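You operate a simulated robot arm through the tools that you are given. There is no shell and no other tool.

You run a simulated robot arm. Do the job below in one go: nothing can be reset, and whatever is moved stays where it is left.

Task
Slide the drip tray in, oil the lounger hinge and work it.
Fine: two pumps of oil; then bend it and straighten it again. Where these are worked on the way, their far stop is far enough and under half their travel is too little: lounger hinge.

The check looks at the end state, three seconds after you hand in, the way a careful person would. Anything else that was tipped, shoved, dropped, spilled or broken makes it a failure.

Robot
A 7-joint arm with a two-finger parallel gripper, fixed in place. Base frame: the origin is on the floor under the middle of its stand, x ahead of it, y to its left, z up; the work surface is at about z = 76. Lengths are in cm, angles in rad, forces in N, time in s.
It reaches about 124.7 cm from its shoulder. Its first joint turns from -2.304 to 2.304 rad. Payload 3.91 kg.
The TCP is the grasp point between the finger pads, 3 cm short of the fingertips. In the tool frame z runs along the fingers and y along their closing line. Largest opening 11 cm; finger width 2, thickness 1; the body of the gripper, 4.8 by 11.2 cm, starts 5.5 cm behind the TCP.
Orientation is that of the tool frame in the base frame, as a unit quaternion [w, x, y, z]. With the fingers straight down and closing along the base's y, the tool's x points along the base's -x, its y along +y and its z along -z.

Tools
- The arm moves only by the tool arm_command. Its argument "motion" is a list of rows, each a list of 7 numbers: the turn, a rotation vector about the base's x, y, z in units of 8 degrees (1.0 is 8 degrees), then the shift along the base's x, y, z in units of 30 mm (1.0 is 30 mm), then the opening in per cent of the stroke, from 0 (shut) to 100 (fully open). In form: [[wx, wy, wz, dx, dy, dz, fingers], ...]. A call has 1 to 20 rows; each row shifts and turns the commanded pose from where the row before left it. A call with a number of a shift or a turn outside -1 to 1 is refused whole. Each row takes 0.2 s and may step no farther than 5 cm and 0.15 rad from the row before; otherwise, or with a gripper value out of range, the whole call is refused. Where a pose cannot be reached the arm comes as near as it can. A force on the tool above 40 N (or 10 N above the force at the start of the call, whichever is more), or a blocked arm, ends the call early, and 0.2 s more pass. Each finger travels about 10.8 cm/s and halts on what it meets, pressing with about 38 N; the grip force reading is that of the motor and also rises with nothing between the fingers. The clock runs only during rows and for 0.2 s after the last one: add rows that do not move to give the fingers time. The reply holds the time, the measured pose of the TCP, the force on the tool along the base axes, the opening and the grip force, in the units named above and with some noise, with the torque about the TCP (base axes, N m) and any sound that the robot's microphone picked up.
- Cameras (640 x 400 px; columns grow to the right, rows downward): "scene" is fixed at [21.75, 65.18, 135.92]; the picture's right is [-0.62, -0.78, 0.00], its down [-0.35, 0.28, -0.89] and it looks along [0.70, -0.55, -0.45] (base axes); focal length 328 px, centre (320, 200). "wrist" rides on the gripper at [7.2, 1.7, -10.3] in the tool frame; the picture's right is [-0.23, 0.97, 0.00], its down [-0.76, -0.18, -0.62] and it looks along [-0.61, -0.14, 0.78] (tool axes); focal length 222 px, centre (320, 200).
- get_image(camera): a new picture of that camera. No time passes.
- pixel_to_xyz(camera, pixels): for up to 12 pixels [column, row] of the newest picture of that camera ("zoom" is the newest enlarged one), the place [x, y, z] in the base frame of the surface seen there, good to about 0.3 cm. No time passes.
- close_up(camera, box): a new picture of the part [left, top, right, bottom] of that camera's present view, enlarged. No time passes.
- hand_in(): hands the job in; it is judged then, once.

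Unless the task says otherwise, let go and move clear before handing in.

The tools are called after "Request:" as name(argument=value, ...) on one line, values as JSON. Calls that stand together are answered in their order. arm_command: Moves the arm, as the interface text tells. Its arguments: {"type":"object","properties":{"motion":{"type":"array"}},"required":["motion"]} The other tools are called the same way: get_image (camera) takes a picture; pixel_to_xyz (camera, pixels) gives the place of the surface under pixels of a picture; close_up (camera, box) takes an enlarged picture of a part of a camera's view; hand_in () hands the job in.

At the start:

```text
time_s: 0.0
eef_pos: [34.86, 47.07, 119.77]
tool_rot: [0.0, 0.0, 1.0, 0.0]
contact_force: [0.5, 0.6, -0.2]
moment: [0.0, 0.03, -0.01]
opening: 11.0
grasp_force: 0.0
```

scene: 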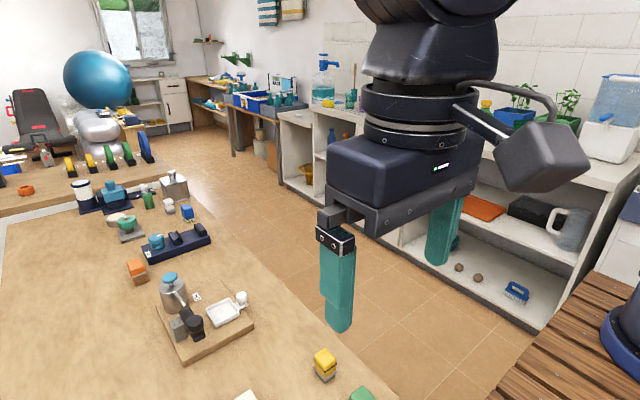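
wrist: 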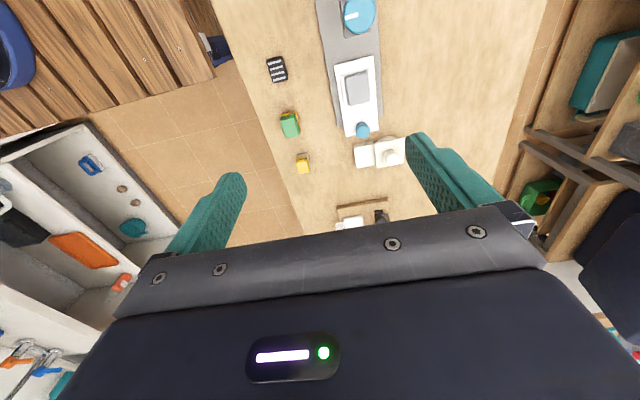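

The scene picture shows a wooden board around (205,320) with a pump-like bottle (170,290), a white tray (222,312) and a small dark hinge-like thing (190,325). I will look at it enlarged before moving.

Request:
close_up(camera="scene", box=[130, 250, 270, 370])

Request:
close_up(camera="scene", box=[60, 150, 260, 290])

Request:
close_up(camera="wrist", box=[240, 0, 480, 240])

```text
3.33 times, centred on (200, 310) of scene
```

zoom: 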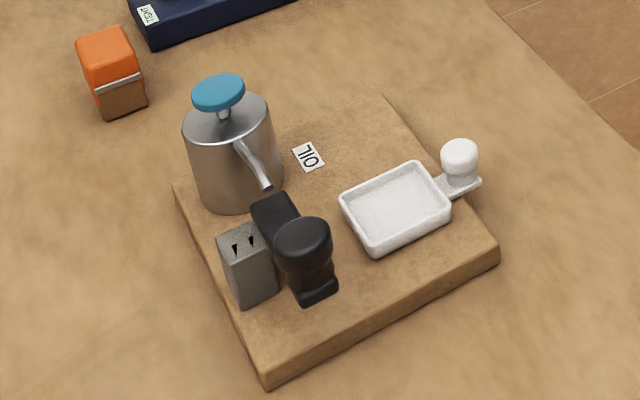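

```text
2.86 times, centred on (160, 220) of scene
```

zoom: 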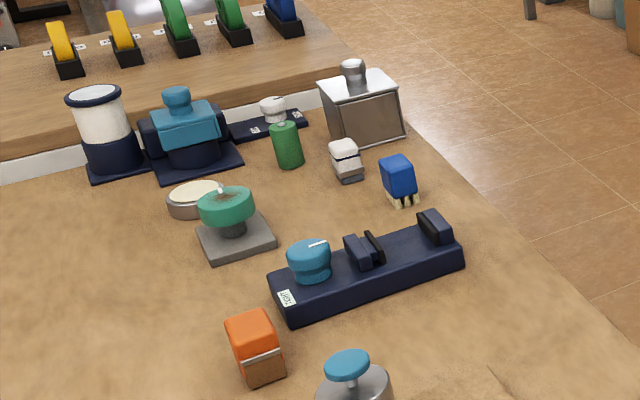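

```text
1.67 times, centred on (360, 120) of wrist
```

zoom: 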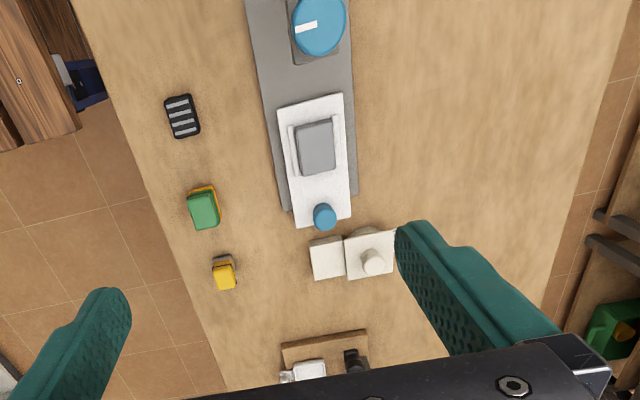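

The enlarged view shows the station: oil can with a blue pump cap, spout over a black hinge with a black round knob beside a grey block with marks, and a white tray with a white knob. I'll measure these points next.

Request:
close_up(camera="scene", box=[150, 260, 260, 370])

```text
3.64 times, centred on (205, 315) of scene
```

zoom: 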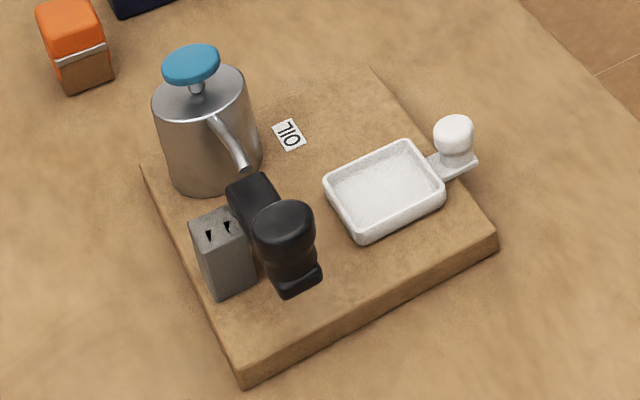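

Request:
pixel_to_xyz(camera="zoom", pixels=[[190, 62], [195, 90], [243, 165], [254, 185], [283, 218], [300, 285], [215, 225], [230, 270], [385, 190], [453, 130], [462, 168], [455, 152]])

Request:
pixel_to_xyz(camera="zoom", pixels=[[142, 165], [240, 380], [240, 365], [495, 235], [372, 70], [328, 195], [360, 238], [442, 195], [405, 145], [320, 280], [280, 180], [300, 240]])

```text
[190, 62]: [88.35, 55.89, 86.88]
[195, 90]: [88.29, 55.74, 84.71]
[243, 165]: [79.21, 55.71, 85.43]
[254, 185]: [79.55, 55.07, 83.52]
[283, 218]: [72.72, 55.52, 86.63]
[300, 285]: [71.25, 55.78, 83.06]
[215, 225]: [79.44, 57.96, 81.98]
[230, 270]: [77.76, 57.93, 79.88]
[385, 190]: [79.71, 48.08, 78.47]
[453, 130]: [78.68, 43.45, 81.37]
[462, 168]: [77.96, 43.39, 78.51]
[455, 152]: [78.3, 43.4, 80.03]
```

```text
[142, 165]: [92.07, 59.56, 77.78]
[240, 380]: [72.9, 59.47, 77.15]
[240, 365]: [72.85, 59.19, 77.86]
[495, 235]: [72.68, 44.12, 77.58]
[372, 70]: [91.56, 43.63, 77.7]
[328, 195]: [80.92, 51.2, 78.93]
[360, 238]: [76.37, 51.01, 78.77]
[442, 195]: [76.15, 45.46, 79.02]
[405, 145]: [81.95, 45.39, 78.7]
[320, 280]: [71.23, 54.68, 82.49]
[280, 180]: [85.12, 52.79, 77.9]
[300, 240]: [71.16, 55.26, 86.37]
```

The station sits at x 72.7–92, y 44–59.5, with the can cap at about (88.3,55.8,86.9), hinge knob at (72.7,55.5,86.6) and tray knob at (78.5,43.4,81.4). I'll bring the arm nearer, staying high, for a wrist view.

Request:
arm_command(motion=[[0, 0, 0, 0.9, 0.1, -0.45, 100], [0, 0, 0, 0.9, 0.1, -0.45, 100], [0, 0, 0, 0.9, 0.1, -0.45, 100], [0, 0, 0, 0.9, 0.1, -0.45, 100], [0, 0, 0, 0.9, 0.1, -0.45, 100], [0, 0, 0, 0.9, 0.1, -0.45, 100], [0, 0, 0, 0.9, 0.1, -0.45, 100], [0, 0, 0, 0.9, 0.1, -0.45, 100], [0, 0, 0, 0.9, 0.1, -0.45, 100], [0, 0, 0, 0.9, 0.1, -0.45, 100]])

Request:
get_image(camera="wrist")

Request:
get_image(camera="scene")

```text
time_s: 2.2
eef_pos: [61.79, 50.43, 106.49]
tool_rot: [0.001, 0.0, 1.0, 0.001]
contact_force: [0.6, 0.3, 0.6]
moment: [-0.03, -0.02, 0.05]
opening: 11.02
grasp_force: 0.0
```

```text
taken
```

wrist: 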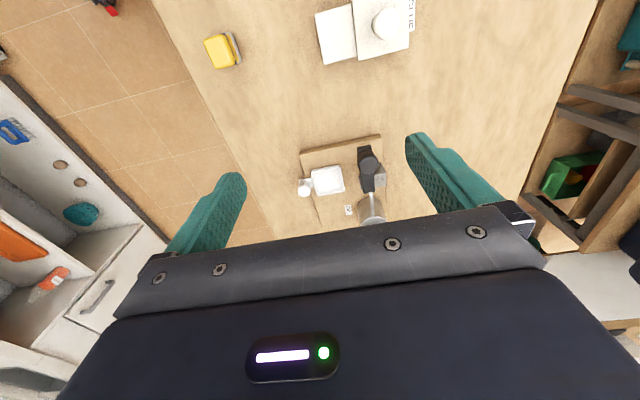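

```text
taken
```

scene: 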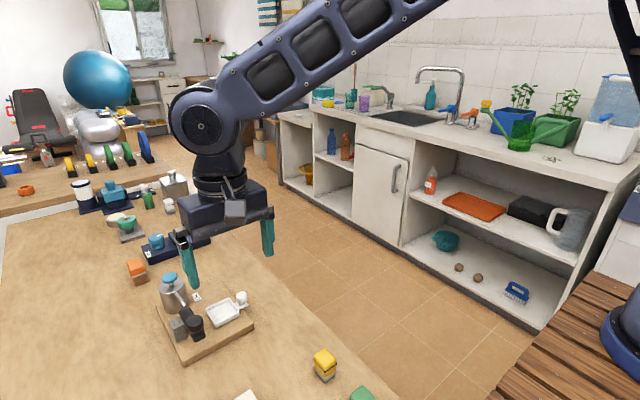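

The wrist view now shows the station around (345,180), hinge at (370,170), can at (372,205). I'll enlarge it.

Request:
close_up(camera="wrist", box=[285, 125, 405, 230])

```text
3.81 times, centred on (345, 178) of wrist
```

zoom: 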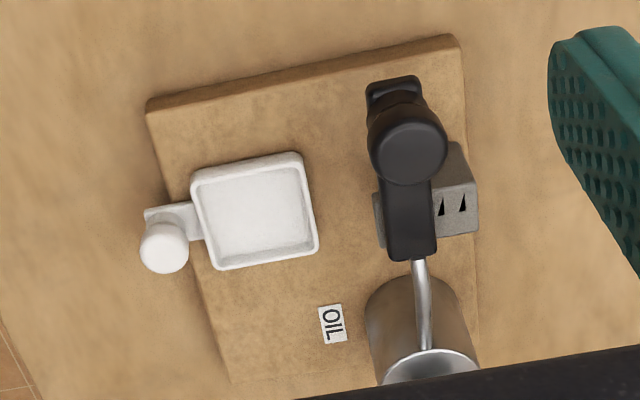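

The hinge arm sits between a grey block (with two marks) on +y and a thin plate on -y, so its axis is likely along y. I'll zoom harder on the hinge from both cameras and measure.

Request:
close_up(camera="scene", box=[165, 285, 235, 350])

Request:
close_up(camera="wrist", box=[340, 135, 390, 200])

Request:
pixel_to_xyz(camera="wrist", pixels=[[367, 150], [366, 165], [369, 175], [369, 188], [379, 181], [383, 168], [371, 195], [360, 185], [328, 180], [304, 190], [309, 184], [315, 179]])

```text
6.15 times, centred on (200, 318) of scene
```

zoom: 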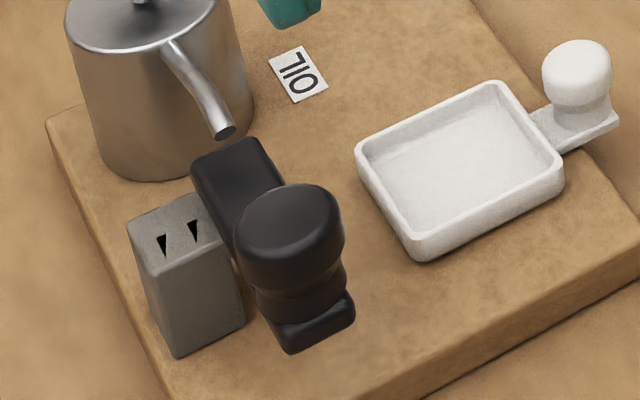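

```text
6.15 times, centred on (365, 168) of wrist
```

zoom: 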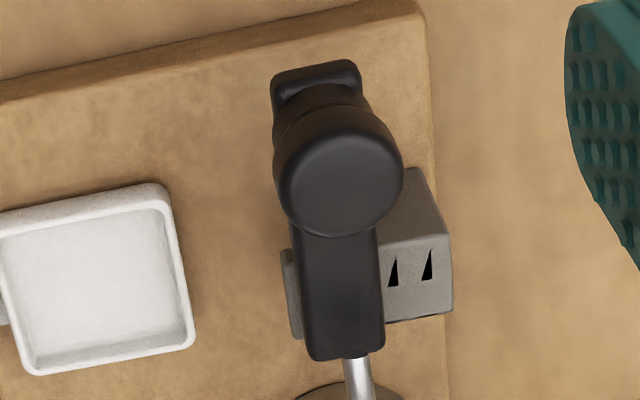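

```text
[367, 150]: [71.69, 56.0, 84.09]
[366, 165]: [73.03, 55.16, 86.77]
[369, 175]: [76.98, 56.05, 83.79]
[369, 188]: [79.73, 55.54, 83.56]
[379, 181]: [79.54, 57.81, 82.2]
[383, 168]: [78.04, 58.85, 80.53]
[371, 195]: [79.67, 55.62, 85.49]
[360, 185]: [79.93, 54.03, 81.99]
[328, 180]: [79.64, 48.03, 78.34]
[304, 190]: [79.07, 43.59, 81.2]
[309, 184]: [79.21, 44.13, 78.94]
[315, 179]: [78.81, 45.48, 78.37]
```

The bar runs x 71–80.3 at y≈55.5 with top z≈83.7, pivoting near x≈79; the spout tip is at (79.2,55.7,85.4). I want a side view from -y, so I'll yaw the tool 90° while staying high.

Request:
arm_command(motion=[[0, 0, 0.9375, 0.386, -0.097, -0.18, 100], [0, 0, 0.9375, 0.386, -0.097, -0.18, 100], [0, 0, 0.9375, 0.386, -0.097, -0.18, 100], [0, 0, 0.9375, 0.386, -0.097, -0.18, 100], [0, 0, 0.9375, 0.386, -0.097, -0.18, 100], [0, 0, 0.9375, 0.386, -0.097, -0.18, 100], [0, 0, 0.9375, 0.386, -0.097, -0.18, 100], [0, 0, 0.9375, 0.386, -0.097, -0.18, 100], [0, 0, 0.9375, 0.386, -0.097, -0.18, 100], [0, 0, 0.9375, 0.386, -0.097, -0.18, 100], [0, 0, 0.9375, 0.386, -0.097, -0.18, 100], [0, 0, 0.9375, 0.386, -0.097, -0.18, 100]])

Request:
get_image(camera="wrist")

```text
time_s: 4.8
eef_pos: [75.61, 46.79, 99.75]
tool_rot: [-0.001, 0.708, -0.707, -0.001]
contact_force: [0.2, 0.1, -0.6]
moment: [-0.01, 0.04, 0.01]
opening: 10.99
grasp_force: 0.0
```

```text
taken
```

wrist: 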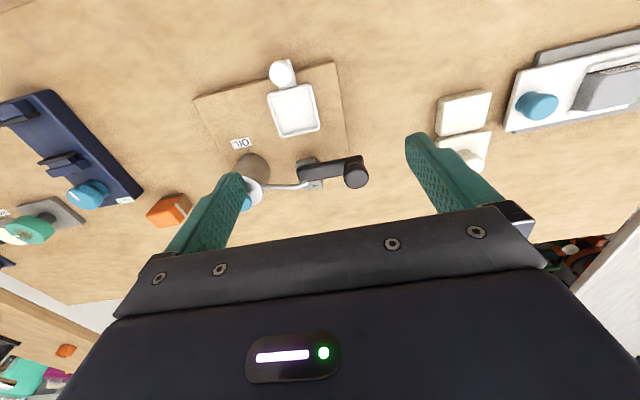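

The yaw worked; the hinge is at (330,170) in the wrist view from the -y side. I'll tilt the tool about x and lower somewhat to see the hinge from a lower angle, keeping clear of the tray and hinge.

Request:
arm_command(motion=[[0.6, 0, 0, 0, 0, -0.75, 100], [0.6, 0, 0, 0, 0, -0.75, 100], [0.6, 0, 0, 0, -0.1, -0.75, 100], [0.6, 0, 0, 0, -0.1, -0.75, 100], [0.6, 0, 0, 0, -0.1, -0.75, 100]])

Request:
get_image(camera="wrist")

Request:
close_up(camera="wrist", box=[200, 60, 420, 240])

```text
time_s: 6.0
eef_pos: [75.58, 45.69, 88.58]
tool_rot: [-0.148, 0.692, -0.691, -0.147]
contact_force: [-0.6, -0.9, 1.1]
moment: [0.0, -0.02, 0.02]
opening: 10.97
grasp_force: 0.0
```

```text
taken
```

wrist: 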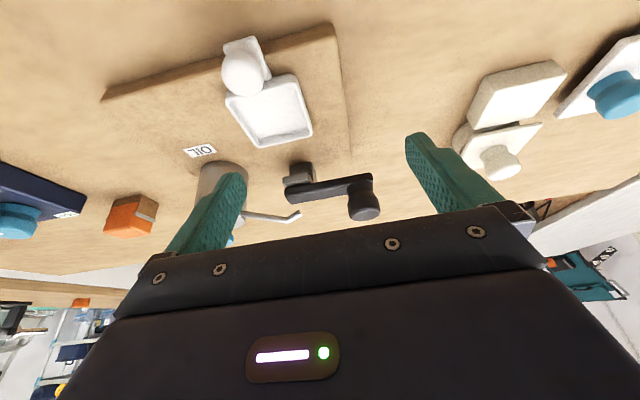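

```text
2.22 times, centred on (310, 150) of wrist
```

zoom: 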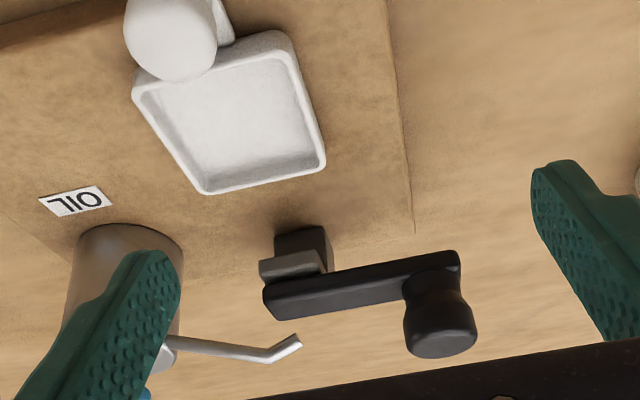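

From this side the bar seems to sit on top of a grey bracket, so the axis might be vertical. I'll enlarge and measure the bar and bracket.

Request:
close_up(camera="wrist", box=[260, 140, 400, 230])

```text
4.44 times, centred on (330, 185) of wrist
```

zoom: 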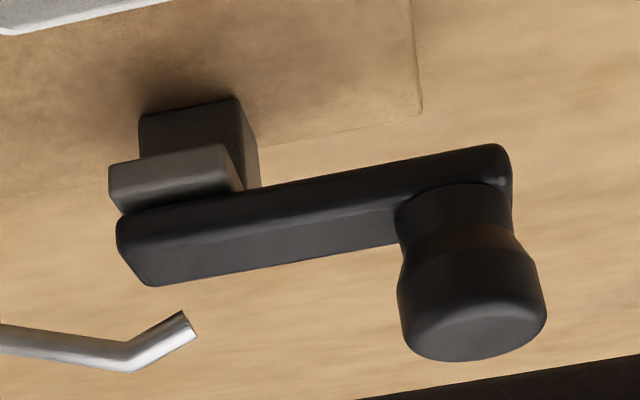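

Request:
pixel_to_xyz(camera="zoom", pixels=[[190, 130], [150, 112], [160, 190], [200, 155], [245, 130], [180, 215], [180, 245], [400, 180], [380, 215], [490, 155], [470, 330], [185, 320]])

Request:
pixel_to_xyz(camera="zoom", pixels=[[125, 230], [120, 180], [240, 185], [235, 150], [235, 110], [145, 120], [500, 180], [460, 200], [130, 340], [455, 270], [260, 185], [150, 280]])

```text
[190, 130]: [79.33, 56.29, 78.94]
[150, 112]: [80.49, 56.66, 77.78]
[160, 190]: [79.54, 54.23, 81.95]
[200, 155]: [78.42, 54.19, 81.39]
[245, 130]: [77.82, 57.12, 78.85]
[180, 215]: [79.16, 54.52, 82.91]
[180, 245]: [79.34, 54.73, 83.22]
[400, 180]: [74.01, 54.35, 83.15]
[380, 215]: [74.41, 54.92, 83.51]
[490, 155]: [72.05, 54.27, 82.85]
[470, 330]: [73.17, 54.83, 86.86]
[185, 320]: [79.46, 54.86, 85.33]
```

```text
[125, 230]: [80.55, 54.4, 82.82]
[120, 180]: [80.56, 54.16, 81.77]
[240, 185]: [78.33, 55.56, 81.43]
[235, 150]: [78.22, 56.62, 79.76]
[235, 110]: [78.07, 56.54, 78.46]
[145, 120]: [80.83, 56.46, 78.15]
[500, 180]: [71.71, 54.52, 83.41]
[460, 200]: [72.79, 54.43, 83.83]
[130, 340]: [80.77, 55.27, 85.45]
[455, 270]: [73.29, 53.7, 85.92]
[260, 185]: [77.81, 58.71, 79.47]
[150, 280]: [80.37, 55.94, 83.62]
```

The readings show the bar (z 82.2–83.7) sits on a shelf (z 81–82, x 78.3–80.5) of the grey post, so the hinge likely turns about a vertical axis near (79.4,55.4) under the spout, and the two black marks are likely drops = two pumps. First the tray: I'll untilt, rise, and go to the -y side of its knob with fingers shut.

Request:
arm_command(motion=[[-0.6, 0, 0, 0.2, -0.4, 0.6, 60], [-0.6, 0, 0, 0.2, -0.4, 0.6, 30], [-0.6, 0, 0, 0.2, -0.4, 0.6, 0], [-0.6, 0, 0, 0.2, -0.4, 0.2, 0], [-0.6, 0, 0, 0.3, -0.5, 0, 0], [0, 0, 0, 0, 0, 0, 0]])

Request:
get_image(camera="wrist")

Request:
close_up(camera="scene", box=[150, 230, 290, 350])

```text
time_s: 7.4
eef_pos: [78.98, 39.29, 94.71]
tool_rot: [0.0, -0.707, 0.707, -0.001]
contact_force: [0.1, 0.1, -0.9]
moment: [-0.04, -0.03, -0.02]
opening: 0.01
grasp_force: 37.9
```

```text
taken
```

wrist: 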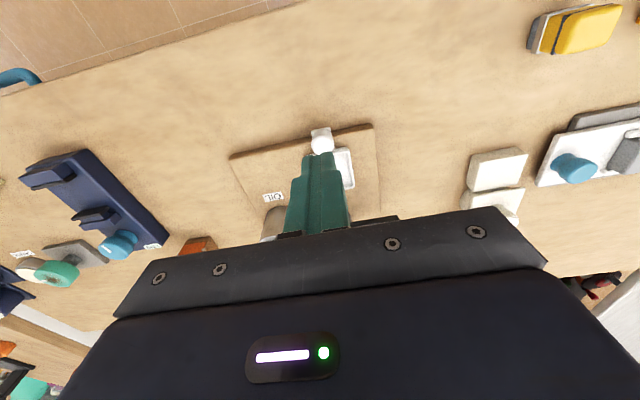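

```text
3.33 times, centred on (220, 290) of scene
```

zoom: 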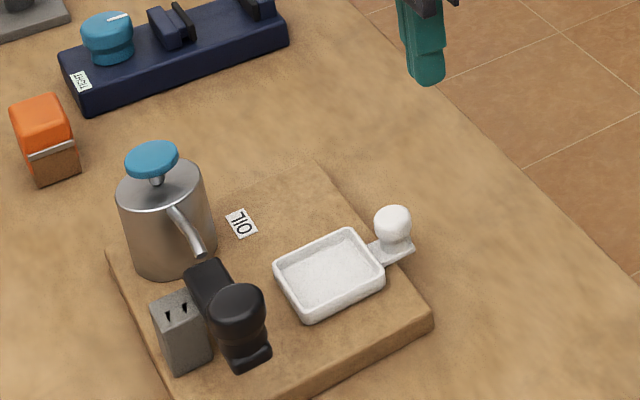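

Fingers are shut at (79.0,39.3,94.7), with the tray knob at wrist (321,143) just ahead on +y. I'll measure the knob once more before going down.

Request:
pixel_to_xyz(camera="wrist", pixels=[[321, 145], [312, 145], [331, 142], [321, 134], [320, 128], [343, 170]])

Request:
pixel_to_xyz(camera="zoom", pixels=[[393, 215], [378, 220], [408, 220], [393, 237], [405, 252], [395, 247]])

```text
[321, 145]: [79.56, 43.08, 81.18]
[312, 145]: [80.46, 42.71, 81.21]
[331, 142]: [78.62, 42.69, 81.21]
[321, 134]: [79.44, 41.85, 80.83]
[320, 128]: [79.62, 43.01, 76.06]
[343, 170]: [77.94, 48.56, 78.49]
```

```text
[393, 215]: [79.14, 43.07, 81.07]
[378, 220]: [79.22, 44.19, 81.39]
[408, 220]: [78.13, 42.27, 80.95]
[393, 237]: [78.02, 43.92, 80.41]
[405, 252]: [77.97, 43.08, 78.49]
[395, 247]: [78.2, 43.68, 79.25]
```

The tray knob centre is about (79.3,43.2), its -y face near y 41.9, top 81.3. I'll go down to TCP z≈82.5 beside it, then push gently along +y.

Request:
arm_command(motion=[[0, 0, 0, 0.1, 0, -0.8, 0], [0, 0, 0, 0, 0, -0.8, 0], [0, 0, 0, 0, 0, -0.8, 0], [0, 0, 0, 0, 0, -0.8, 0], [0, 0, 0, 0, 0, -0.5, 0], [0, 0, 0, 0, 0, -0.35, 0]])

Request:
close_up(camera="scene", box=[150, 230, 290, 350])

```text
time_s: 8.8
eef_pos: [79.23, 39.5, 82.48]
tool_rot: [0.0, -0.707, 0.707, -0.001]
contact_force: [0.6, -0.3, 0.0]
moment: [0.0, 0.02, 0.02]
opening: 0.0
grasp_force: 37.4
```

```text
3.33 times, centred on (220, 290) of scene
```

zoom: 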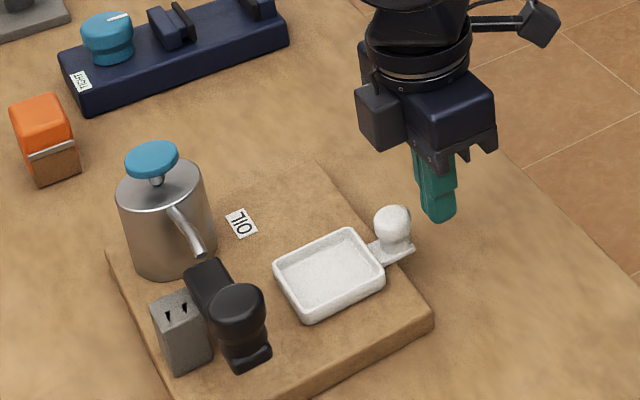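

The fingers stand at y 39.5 just short of the tray knob, no contact force. I'll push slowly along +y and watch the force.

Request:
arm_command(motion=[[0, 0, 0, 0, 0.25, 0, 0], [0, 0, 0, 0, 0.25, 0, 0], [0, 0, 0, 0, 0.25, 0, 0], [0, 0, 0, 0, 0.25, 0, 0], [0, 0, 0, 0, 0.2, 0, 0], [0, 0, 0, 0, 0, 0, 0]])

Request:
close_up(camera="scene", box=[150, 230, 290, 350])

```text
time_s: 10.2
eef_pos: [79.25, 43.14, 82.41]
tool_rot: [0.0, 0.708, -0.707, 0.001]
contact_force: [-0.8, 0.2, 1.0]
moment: [-0.01, 0.0, 0.03]
opening: 0.0
grasp_force: 37.9
```

```text
3.33 times, centred on (220, 290) of scene
```

zoom: 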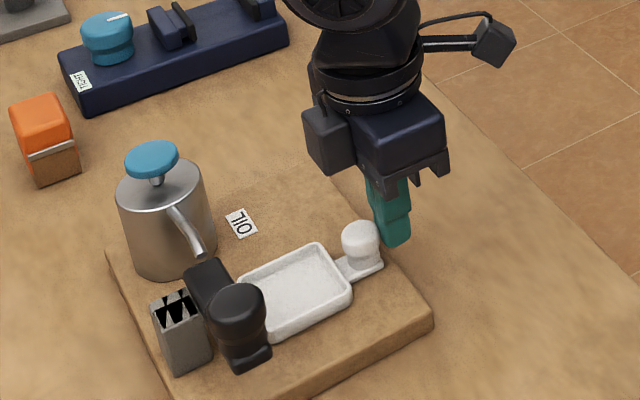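

The tray has slid about 2 cm with no sizable force. The marks on the grey block look different now, so I'll zoom in on it.

Request:
close_up(camera="scene", box=[170, 300, 220, 345])

Request:
get_image(camera="wrist")

```text
8.89 times, centred on (195, 322) of scene
```

zoom: 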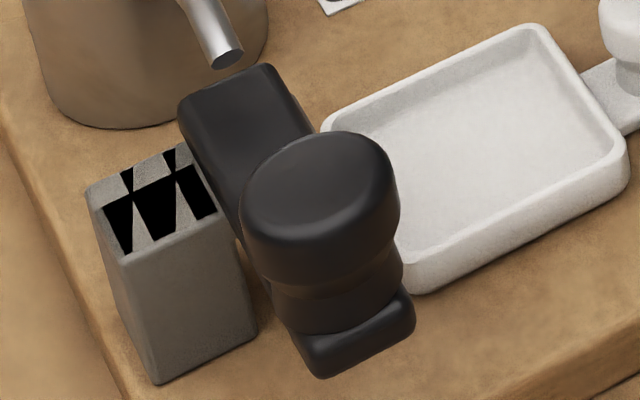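

```text
taken
```

wrist: 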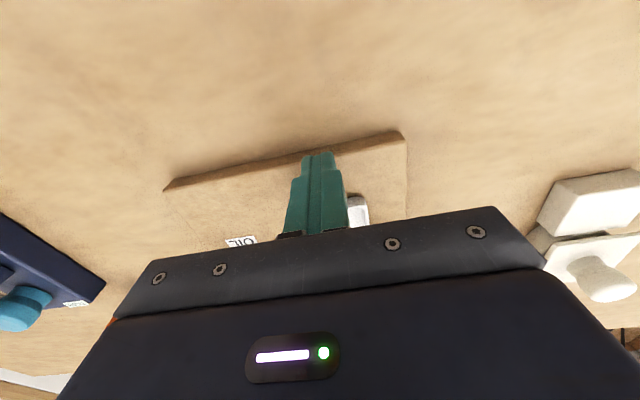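

Those marks are only a rendering artefact of the block's top (zoom (160,200)); the tray is the thing moving. I'll keep pushing along +y.

Request:
arm_command(motion=[[0, 0, 0, 0, 0.2, 0, 0], [0, 0, 0, 0, 0.2, 0, 0], [0, 0, 0, 0, 0.2, 0, 0], [0, 0, 0, 0, 0.2, 0, 0], [0, 0, 0, 0, 0, 0, 0]])

Request:
close_up(camera="scene", box=[150, 230, 290, 350])

```text
time_s: 11.4
eef_pos: [79.39, 45.49, 82.36]
tool_rot: [0.001, 0.708, -0.706, 0.0]
contact_force: [0.6, -0.1, -0.7]
moment: [-0.01, 0.02, 0.02]
opening: 0.02
grasp_force: 37.7
```

```text
3.33 times, centred on (220, 290) of scene
```

zoom: 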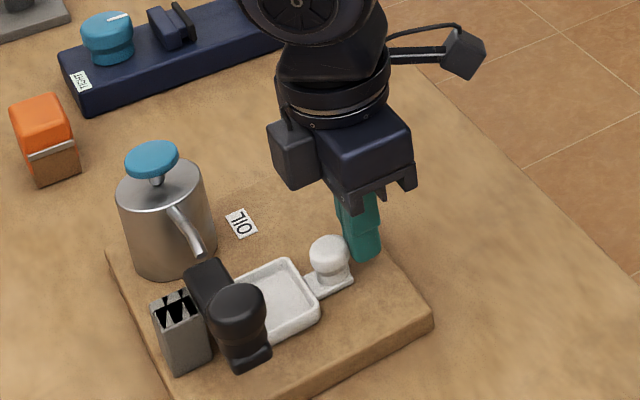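

The tray has moved about 4.6 cm (TCP y 45.5) with no resistance yet; its front edge nears the post at y 56.5. I'll push on in small steps until the force rises.

Request:
arm_command(motion=[[0, 0, 0, 0, 0.12, 0, 0], [0, 0, 0, 0, 0.12, 0, 0], [0, 0, 0, 0, 0.12, 0, 0], [0, 0, 0, 0, 0, 0, 0]])

Request:
close_up(camera="scene", box=[150, 230, 290, 350])

```text
time_s: 12.4
eef_pos: [79.41, 46.4, 82.3]
tool_rot: [0.0, 0.707, -0.707, 0.0]
contact_force: [0.5, -11.5, 2.8]
moment: [-0.16, 0.07, -0.02]
opening: 0.0
grasp_force: 37.8
```

```text
3.33 times, centred on (220, 290) of scene
```

zoom: 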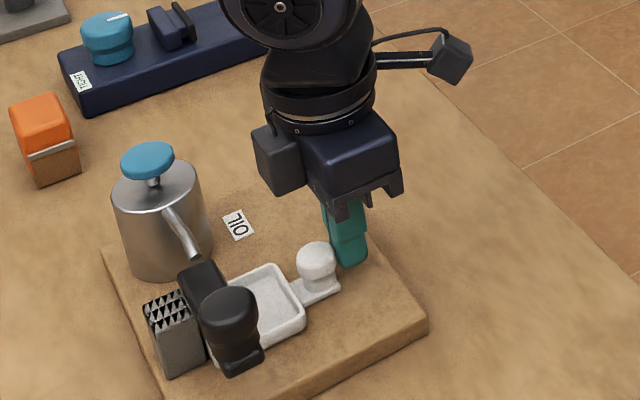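

The push met -11.5 N and the whole board seems to have shifted slightly (its corner went from (432,325) to (427,322) in the zoom), so the tray is at its stop and the base is not fixed. I'll back off at once and rise.

Request:
arm_command(motion=[[0, 0, 0, 0, -0.4, 0, 0], [0, 0, 0, 0, -0.6, 0, 0], [0, 0, 0, 0, -0.6, 0.3, 0], [0, 0, 0, 0, 0, 0.9, 0], [0, 0, 0, 0, 0, 0.9, 0], [0, 0, 0, 0, 0, 0.9, 0], [0, 0, 0, 0, 0, 0.9, 0]])

Request:
close_up(camera="scene", box=[150, 260, 260, 370])

Request:
get_image(camera="wrist")

```text
time_s: 14.0
eef_pos: [79.42, 41.74, 94.31]
tool_rot: [-0.001, -0.707, 0.707, 0.0]
contact_force: [-0.1, -0.6, -1.1]
moment: [-0.02, -0.03, -0.02]
opening: 0.02
grasp_force: 38.1
```

```text
3.64 times, centred on (205, 315) of scene
```

zoom: 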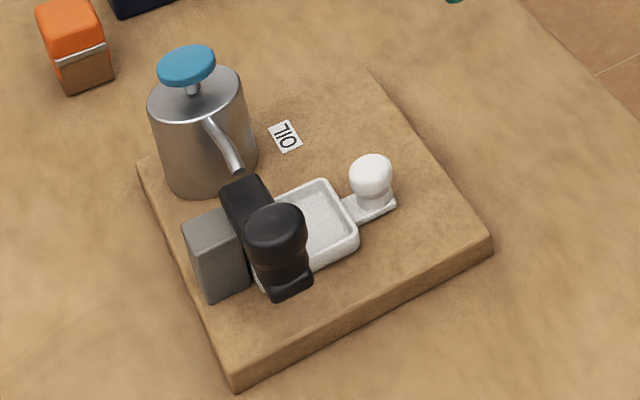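

```text
taken
```

wrist: 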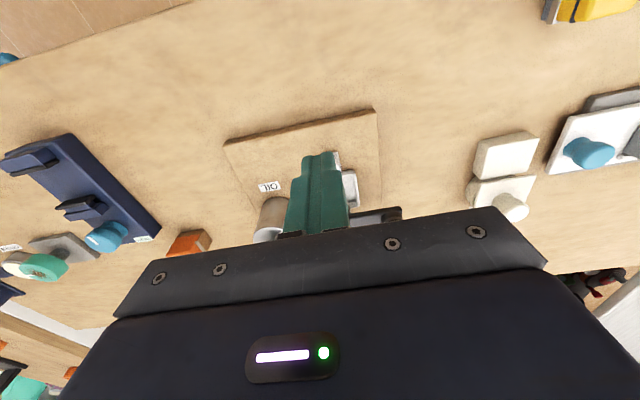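

The tray is under the hinge now, and the board moved only about 0.3 cm. I'll re-measure the cap, spout, hinge and tray.

Request:
pixel_to_xyz(camera="zoom", pixels=[[186, 62], [170, 66], [205, 62], [192, 90], [240, 170], [247, 185], [275, 218], [290, 290], [137, 165], [490, 237], [372, 165], [320, 205]])

Request:
pixel_to_xyz(camera="zoom", pixels=[[186, 47], [186, 80], [162, 72], [212, 55], [233, 385], [368, 72], [355, 230], [325, 182], [380, 205], [395, 200], [348, 200], [210, 220]])

```text
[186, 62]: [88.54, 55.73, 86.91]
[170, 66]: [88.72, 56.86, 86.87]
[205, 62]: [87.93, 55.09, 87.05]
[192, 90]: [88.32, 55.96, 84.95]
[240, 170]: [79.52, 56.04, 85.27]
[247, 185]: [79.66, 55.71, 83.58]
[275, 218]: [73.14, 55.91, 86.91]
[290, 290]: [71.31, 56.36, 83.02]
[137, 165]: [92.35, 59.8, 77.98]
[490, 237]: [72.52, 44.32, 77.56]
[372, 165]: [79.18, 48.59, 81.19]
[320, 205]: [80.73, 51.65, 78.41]
```

```text
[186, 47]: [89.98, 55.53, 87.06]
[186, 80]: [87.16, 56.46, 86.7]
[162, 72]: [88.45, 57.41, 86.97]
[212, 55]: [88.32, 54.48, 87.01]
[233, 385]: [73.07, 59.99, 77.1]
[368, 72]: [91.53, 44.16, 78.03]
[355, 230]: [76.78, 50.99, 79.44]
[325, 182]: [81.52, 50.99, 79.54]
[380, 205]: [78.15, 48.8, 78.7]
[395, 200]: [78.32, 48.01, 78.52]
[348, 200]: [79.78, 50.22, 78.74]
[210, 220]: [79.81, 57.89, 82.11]
```

The cap centre is about (88.5,56.0) with top z 87.0. I'll move over it, fingertips well above at TCP z≈94.

Request:
arm_command(motion=[[0, 0, 0, 0.6, 0.95, 0.1, 0], [0, 0, 0, 0.6, 0.95, 0.1, 0], [0, 0, 0, 0.6, 0.95, 0, 0], [0, 0, 0, 0.6, 0.95, 0, 0], [0, 0, 0, 0.6, 0.95, 0, 0], [0, 0, 0, 0.02, 0, 0, 0]])

Request:
close_up(camera="scene", box=[130, 230, 270, 350])

Request:
get_image(camera="wrist")

```text
time_s: 15.4
eef_pos: [88.26, 56.18, 94.68]
tool_rot: [0.0, 0.707, -0.707, 0.0]
contact_force: [-0.3, -0.1, 0.6]
moment: [0.0, -0.01, 0.01]
opening: 0.0
grasp_force: 37.9
```

```text
3.33 times, centred on (200, 290) of scene
```

zoom: 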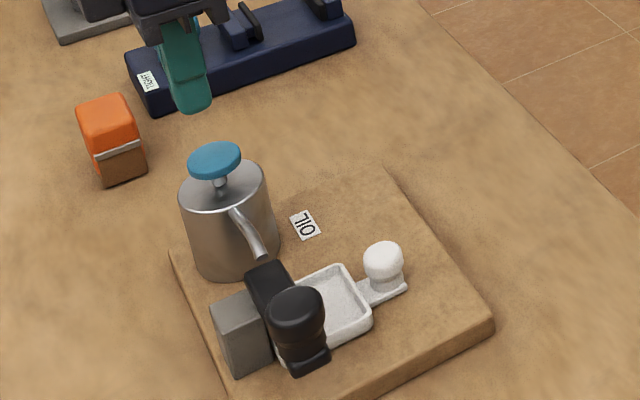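

```text
taken
```

wrist: 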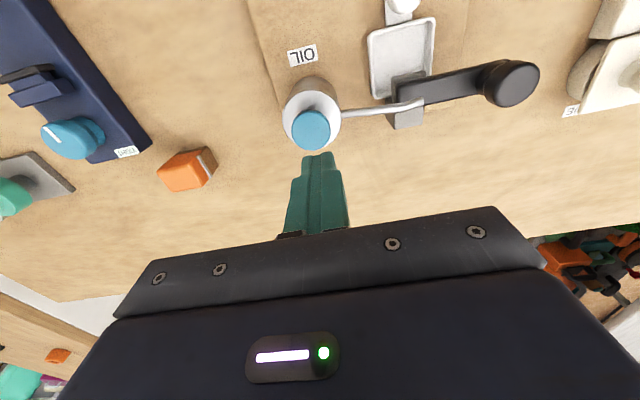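

The fingertips are directly above the cap (blue disc at wrist (311,130)); TCP is at (88.26,56.18,94.7). I'll lower to just above the cap first.

Request:
arm_command(motion=[[0, 0, 0, 0.07, -0.05, -0.6, 0], [0, 0, 0, 0, 0, -0.4, 0], [0, 0, 0, 0, 0, -0.2, 0], [0, 0, 0, 0, 0, 0, 0]])

Request:
close_up(camera="scene", box=[150, 250, 230, 320])

```text
time_s: 16.4
eef_pos: [88.53, 55.95, 91.07]
tool_rot: [-0.001, -0.707, 0.707, 0.0]
contact_force: [0.5, -0.6, -0.4]
moment: [0.01, 0.01, -0.02]
opening: 0.0
grasp_force: 37.5
```

```text
5.71 times, centred on (190, 285) of scene
```

zoom: 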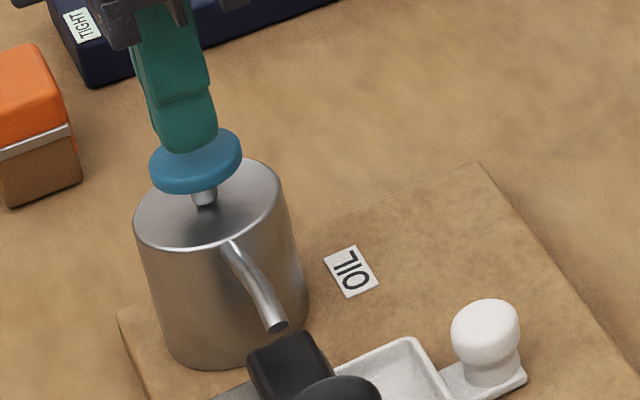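

Tips hover about 1 cm above the cap with no force. I'll press down slowly until it bottoms out.

Request:
arm_command(motion=[[0, 0, 0, 0, 0, -0.2, 0], [0, 0, 0, 0, 0, -0.2, 0], [0, 0, 0, 0, 0, -0.2, 0], [0, 0, 0, 0, 0, -0.1, 0]])

Request:
close_up(camera="scene", box=[150, 250, 230, 320])

```text
time_s: 17.4
eef_pos: [88.59, 56.02, 88.99]
tool_rot: [0.001, -0.707, 0.707, 0.001]
contact_force: [-2.9, -0.5, 4.2]
moment: [-0.08, 0.06, 0.0]
opening: 0.0
grasp_force: 37.4
```

```text
5.71 times, centred on (190, 285) of scene
```

zoom: 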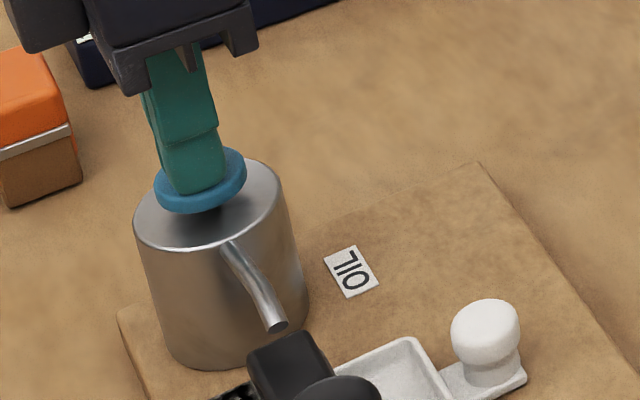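

The cap is pressed about 1 cm at only 4 N, still no sound or stop. I'll go on down in small steps.

Request:
arm_command(motion=[[0, 0, 0, 0, 0, -0.08, 0], [0, 0, 0, 0, 0, -0.08, 0], [0, 0, 0, 0, 0, -0.05, 0]])

Request:
close_up(camera="scene", box=[150, 250, 230, 320])

```text
time_s: 18.2
eef_pos: [88.7, 55.86, 88.67]
tool_rot: [0.002, -0.707, 0.707, -0.001]
contact_force: [-2.3, -1.8, 28.9]
moment: [-0.11, 0.03, 0.05]
opening: 0.02
grasp_force: 37.9
```

```text
5.71 times, centred on (190, 285) of scene
```

zoom: 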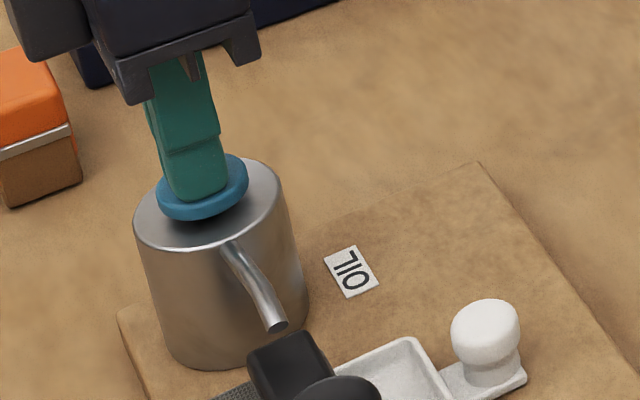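

The cap hit its stop with 28.9 N, so that is one full stroke. I'll rise clear so the cap springs back, and look.

Request:
arm_command(motion=[[0, 0, 0, 0, 0, 0.3, 0], [0, 0, 0, 0, 0, 0.4, 0], [0, 0, 0, 0, 0, 0.2, 0], [0, 0, 0, 0, 0, 0, 0], [0, 0, 0, 0, 0, 0, 0], [0, 0, 0, 0, 0, 0, 0]])

Request:
close_up(camera="scene", box=[150, 250, 230, 350])

Request:
get_image(camera="wrist")

```text
time_s: 19.6
eef_pos: [88.45, 55.81, 91.0]
tool_rot: [0.0, 0.708, -0.707, 0.0]
contact_force: [-0.4, -0.9, 0.9]
moment: [0.0, 0.0, -0.01]
opening: 0.01
grasp_force: 37.2
```

```text
4.00 times, centred on (190, 300) of scene
```

zoom: 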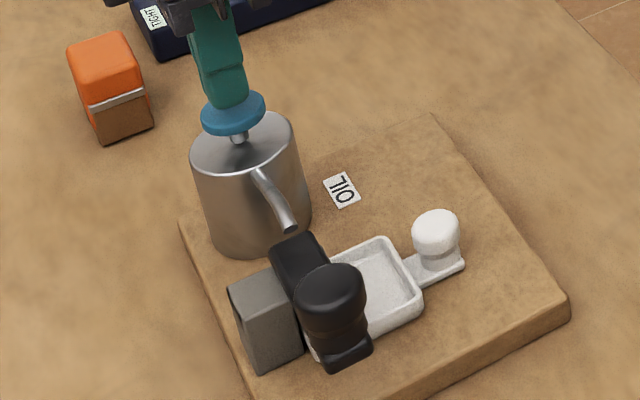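

```text
taken
```

wrist: 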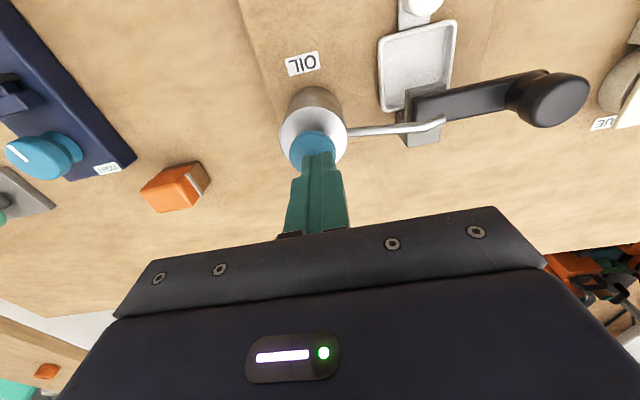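

The cap has sprung back up. I'll zoom on the hinge under the spout to see whether oil arrived.

Request:
close_up(camera="wrist", box=[370, 60, 500, 160])

Request:
close_up(camera="scene", box=[180, 285, 225, 320])

```text
4.00 times, centred on (435, 110) of wrist
```

zoom: 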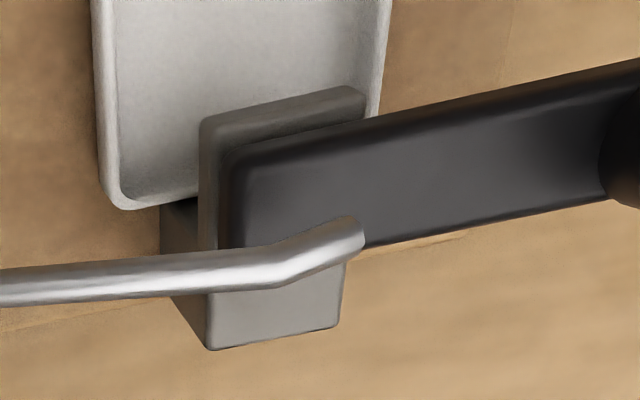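

```text
11.43 times, centred on (202, 302) of scene
```

zoom: 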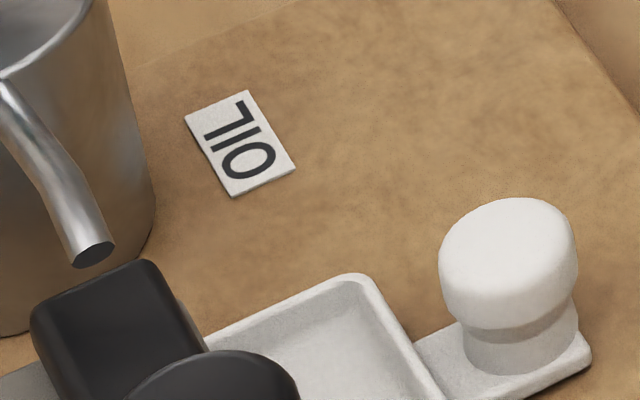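

No visible oil residue, but the stroke reached its stop and came back. I'll make the second pump with the very same motion.

Request:
arm_command(motion=[[0, 0, 0, 0, 0, -0.2, 0], [0, 0, 0, 0, 0, -0.2, 0], [0, 0, 0, 0, 0, -0.2, 0], [0, 0, 0, 0, 0, -0.1, 0], [0, 0, 0, 0, 0, -0.08, 0], [0, 0, 0, 0, 0, -0.08, 0], [0, 0, 0, 0, 0, -0.05, 0], [0, 0, 0, 0, 0, 0, 0]])

Request:
close_up(camera="scene", box=[150, 250, 230, 350])

```text
time_s: 21.5
eef_pos: [88.53, 55.95, 88.7]
tool_rot: [0.002, -0.707, 0.708, 0.0]
contact_force: [-3.4, -2.5, 16.7]
moment: [-0.11, 0.14, -0.03]
opening: 0.0
grasp_force: 37.6
stopped in row 8: the force on the tool passed its limit at 41 N (the readings are from after the stop); the commanded pose is now the measured one
```

```text
4.00 times, centred on (190, 300) of scene
```

zoom: 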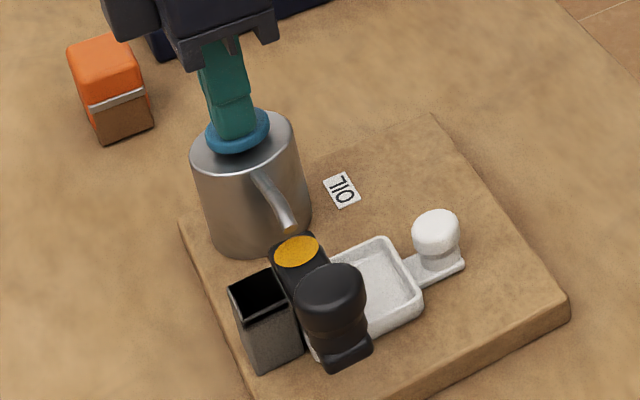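

An orange oil patch now shows on the hinge (zoom (297,250)) with the cap at its stop. I'll release the cap and look closely at the patch.

Request:
arm_command(motion=[[0, 0, 0, 0, 0, 0.3, 0], [0, 0, 0, 0, 0, 0.4, 0], [0, 0, 0, 0, 0, 0.3, 0], [0, 0, 0, 0, 0, 0, 0], [0, 0, 0, 0, 0, 0, 0], [0, 0, 0, 0, 0, 0, 0]])

Request:
close_up(camera="scene", box=[150, 250, 230, 350])

Request:
close_up(camera="wrist", box=[370, 60, 500, 160])

```text
time_s: 22.9
eef_pos: [88.84, 55.86, 91.61]
tool_rot: [0.001, -0.707, 0.707, 0.0]
contact_force: [0.2, -0.3, -1.1]
moment: [0.0, 0.0, 0.0]
opening: 0.0
grasp_force: 37.4
```

```text
4.00 times, centred on (190, 300) of scene
```

zoom: 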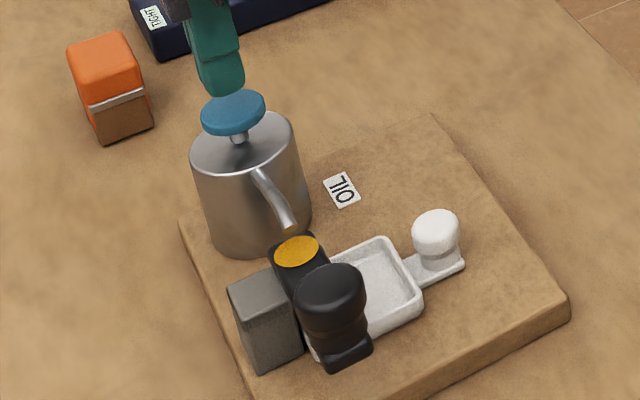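

```text
4.00 times, centred on (435, 110) of wrist
```

zoom: 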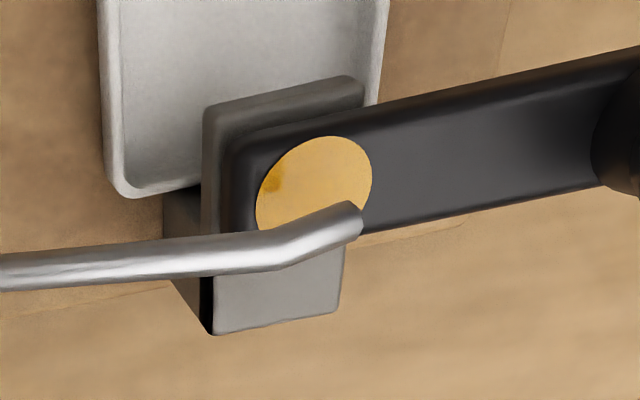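

The cap is back up and a full amber oil patch sits on the hinge pivot after the second stroke, so two pumps are done. Next I'll rise, turn the tool back so the fingers close along y, and go over the hinge knob near (73.1,55.8).

Request:
arm_command(motion=[[0, 0, 0, 0, 0, 0.9, 0], [0, 0, 0, 0, 0, 0.9, 0], [0, 0, -0.9375, -0.436, 0, 0, 0], [0, 0, -0.9375, -0.436, 0, 0, 0], [0, 0, -0.9375, -0.436, 0, 0, 0], [0, 0, -0.9375, -0.436, 0, 0, 0], [0, 0, -0.9375, -0.436, 0, 0, 0], [0, 0, -0.9375, -0.436, 0, 0, 0], [0, 0, -0.9375, -0.436, 0, 0, 0], [0, 0, -0.9375, -0.436, 0, 0, 20], [0, 0, -0.9375, -0.436, 0, 0, 40], [0, 0, -0.9375, -0.436, 0, 0, 45], [0, 0, -0.9375, -0.436, 0, 0, 45], [0, 0, -0.9375, -0.436, 0, 0, 45], [0, 0, 0, 0, 0, 0, 45]])

Request:
get_image(camera="wrist")

Request:
close_up(camera="scene", box=[150, 250, 270, 350])

```text
time_s: 26.1
eef_pos: [72.87, 55.81, 96.88]
tool_rot: [0.001, 0.0, 1.0, 0.0]
contact_force: [-0.3, 0.1, 0.1]
moment: [-0.03, -0.02, -0.02]
opening: 4.97
grasp_force: 0.1
```

```text
taken
```

wrist: 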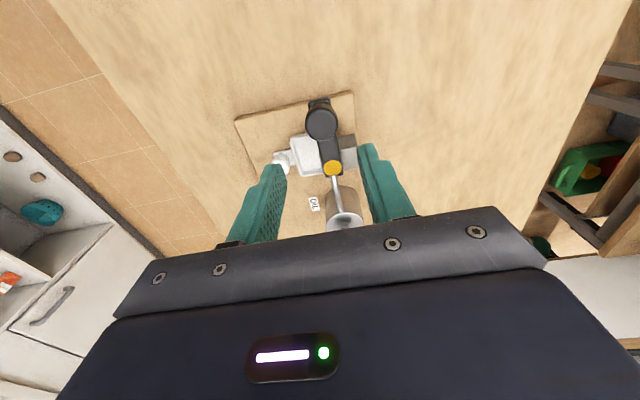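

```text
4.00 times, centred on (210, 300) of scene
```

zoom: 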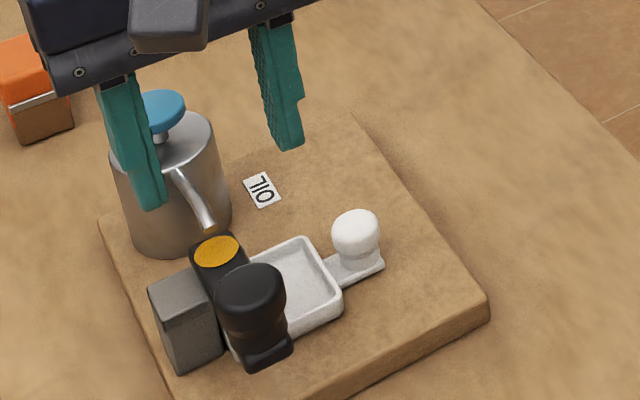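

The tool is above the hinge with fingers 5 cm apart. I'll zoom in and measure the knob and pivot precisely.

Request:
close_up(camera="wrist", box=[270, 80, 390, 200])

```text
3.33 times, centred on (330, 140) of wrist
```

zoom: 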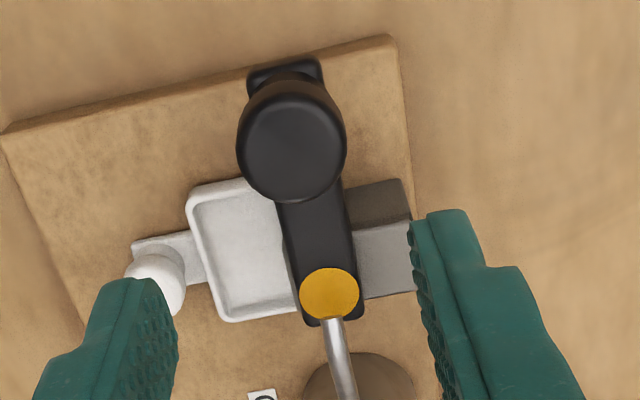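

Request:
pixel_to_xyz(camera="zoom", pixels=[[291, 150], [243, 155], [342, 145], [291, 105], [291, 195], [330, 292], [302, 295], [356, 290], [330, 269], [330, 314], [282, 240], [348, 230]])

Request:
pixel_to_xyz(camera="zoom", pixels=[[275, 75], [318, 65], [255, 85], [315, 100], [380, 190], [385, 260], [335, 330], [250, 250], [160, 270], [300, 80], [260, 110], [333, 320]])

```text
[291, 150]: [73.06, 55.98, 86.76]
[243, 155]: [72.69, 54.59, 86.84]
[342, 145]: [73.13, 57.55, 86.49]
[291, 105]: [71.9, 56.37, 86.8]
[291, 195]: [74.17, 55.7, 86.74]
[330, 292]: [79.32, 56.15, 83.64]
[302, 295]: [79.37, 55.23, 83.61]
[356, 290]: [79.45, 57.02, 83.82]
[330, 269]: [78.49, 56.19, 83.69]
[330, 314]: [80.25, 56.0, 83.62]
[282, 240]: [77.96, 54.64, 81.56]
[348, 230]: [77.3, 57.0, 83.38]
```

```text
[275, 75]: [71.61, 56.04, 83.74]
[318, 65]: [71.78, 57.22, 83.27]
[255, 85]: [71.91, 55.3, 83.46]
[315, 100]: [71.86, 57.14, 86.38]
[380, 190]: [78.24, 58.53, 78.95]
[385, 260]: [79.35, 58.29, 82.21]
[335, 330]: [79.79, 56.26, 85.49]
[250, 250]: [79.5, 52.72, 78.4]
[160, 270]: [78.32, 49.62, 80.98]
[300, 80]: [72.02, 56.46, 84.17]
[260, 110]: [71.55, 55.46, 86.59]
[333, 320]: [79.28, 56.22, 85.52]
```

Knob centre is (73.0,56.05), radius ≈1.5, top 86.8; pivot centre is (79.35,56.1). I'll lower the open fingers around the knob to TCP z≈85.8.

Request:
arm_command(motion=[[0, 0, 0, 0.05, 0.08, -0.9, 45], [0, 0, 0, 0, 0, -0.9, 45], [0, 0, 0, 0, 0, -0.9, 45], [0, 0, 0, 0, 0, -0.5, 45], [0, 0, 0, 0, 0, -0.45, 45], [0, 0, 0, 0, 0, 0, 40], [0, 0, 0, 0, 0, 0, 38]])

Request:
close_up(camera="scene", box=[150, 250, 270, 350])

Request:
get_image(camera="wrist")

```text
time_s: 27.7
eef_pos: [72.97, 56.11, 86.03]
tool_rot: [0.001, 0.0, 1.0, -0.001]
contact_force: [1.0, 0.1, 0.1]
moment: [0.0, -0.02, 0.01]
opening: 4.18
grasp_force: 0.0
```

```text
4.00 times, centred on (210, 300) of scene
```

zoom: 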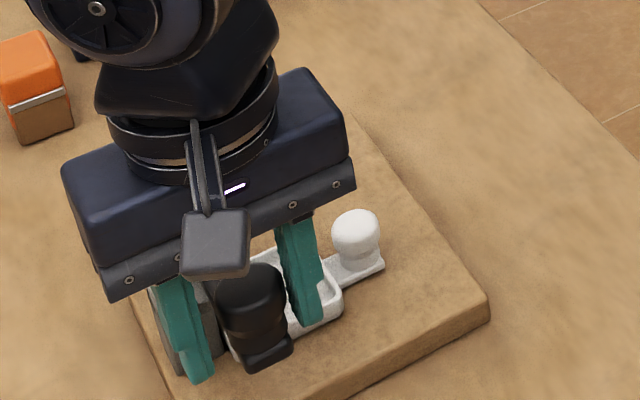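

```text
taken
```

wrist: 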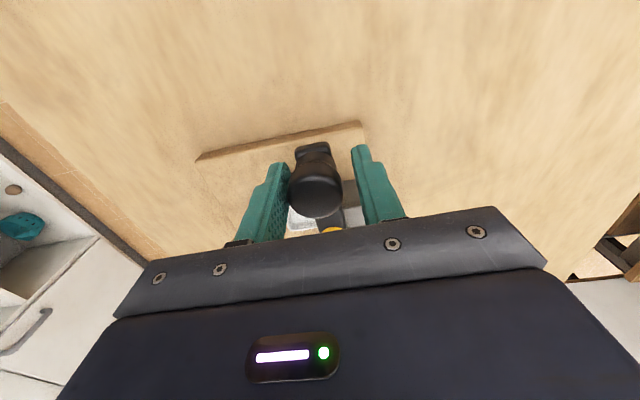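

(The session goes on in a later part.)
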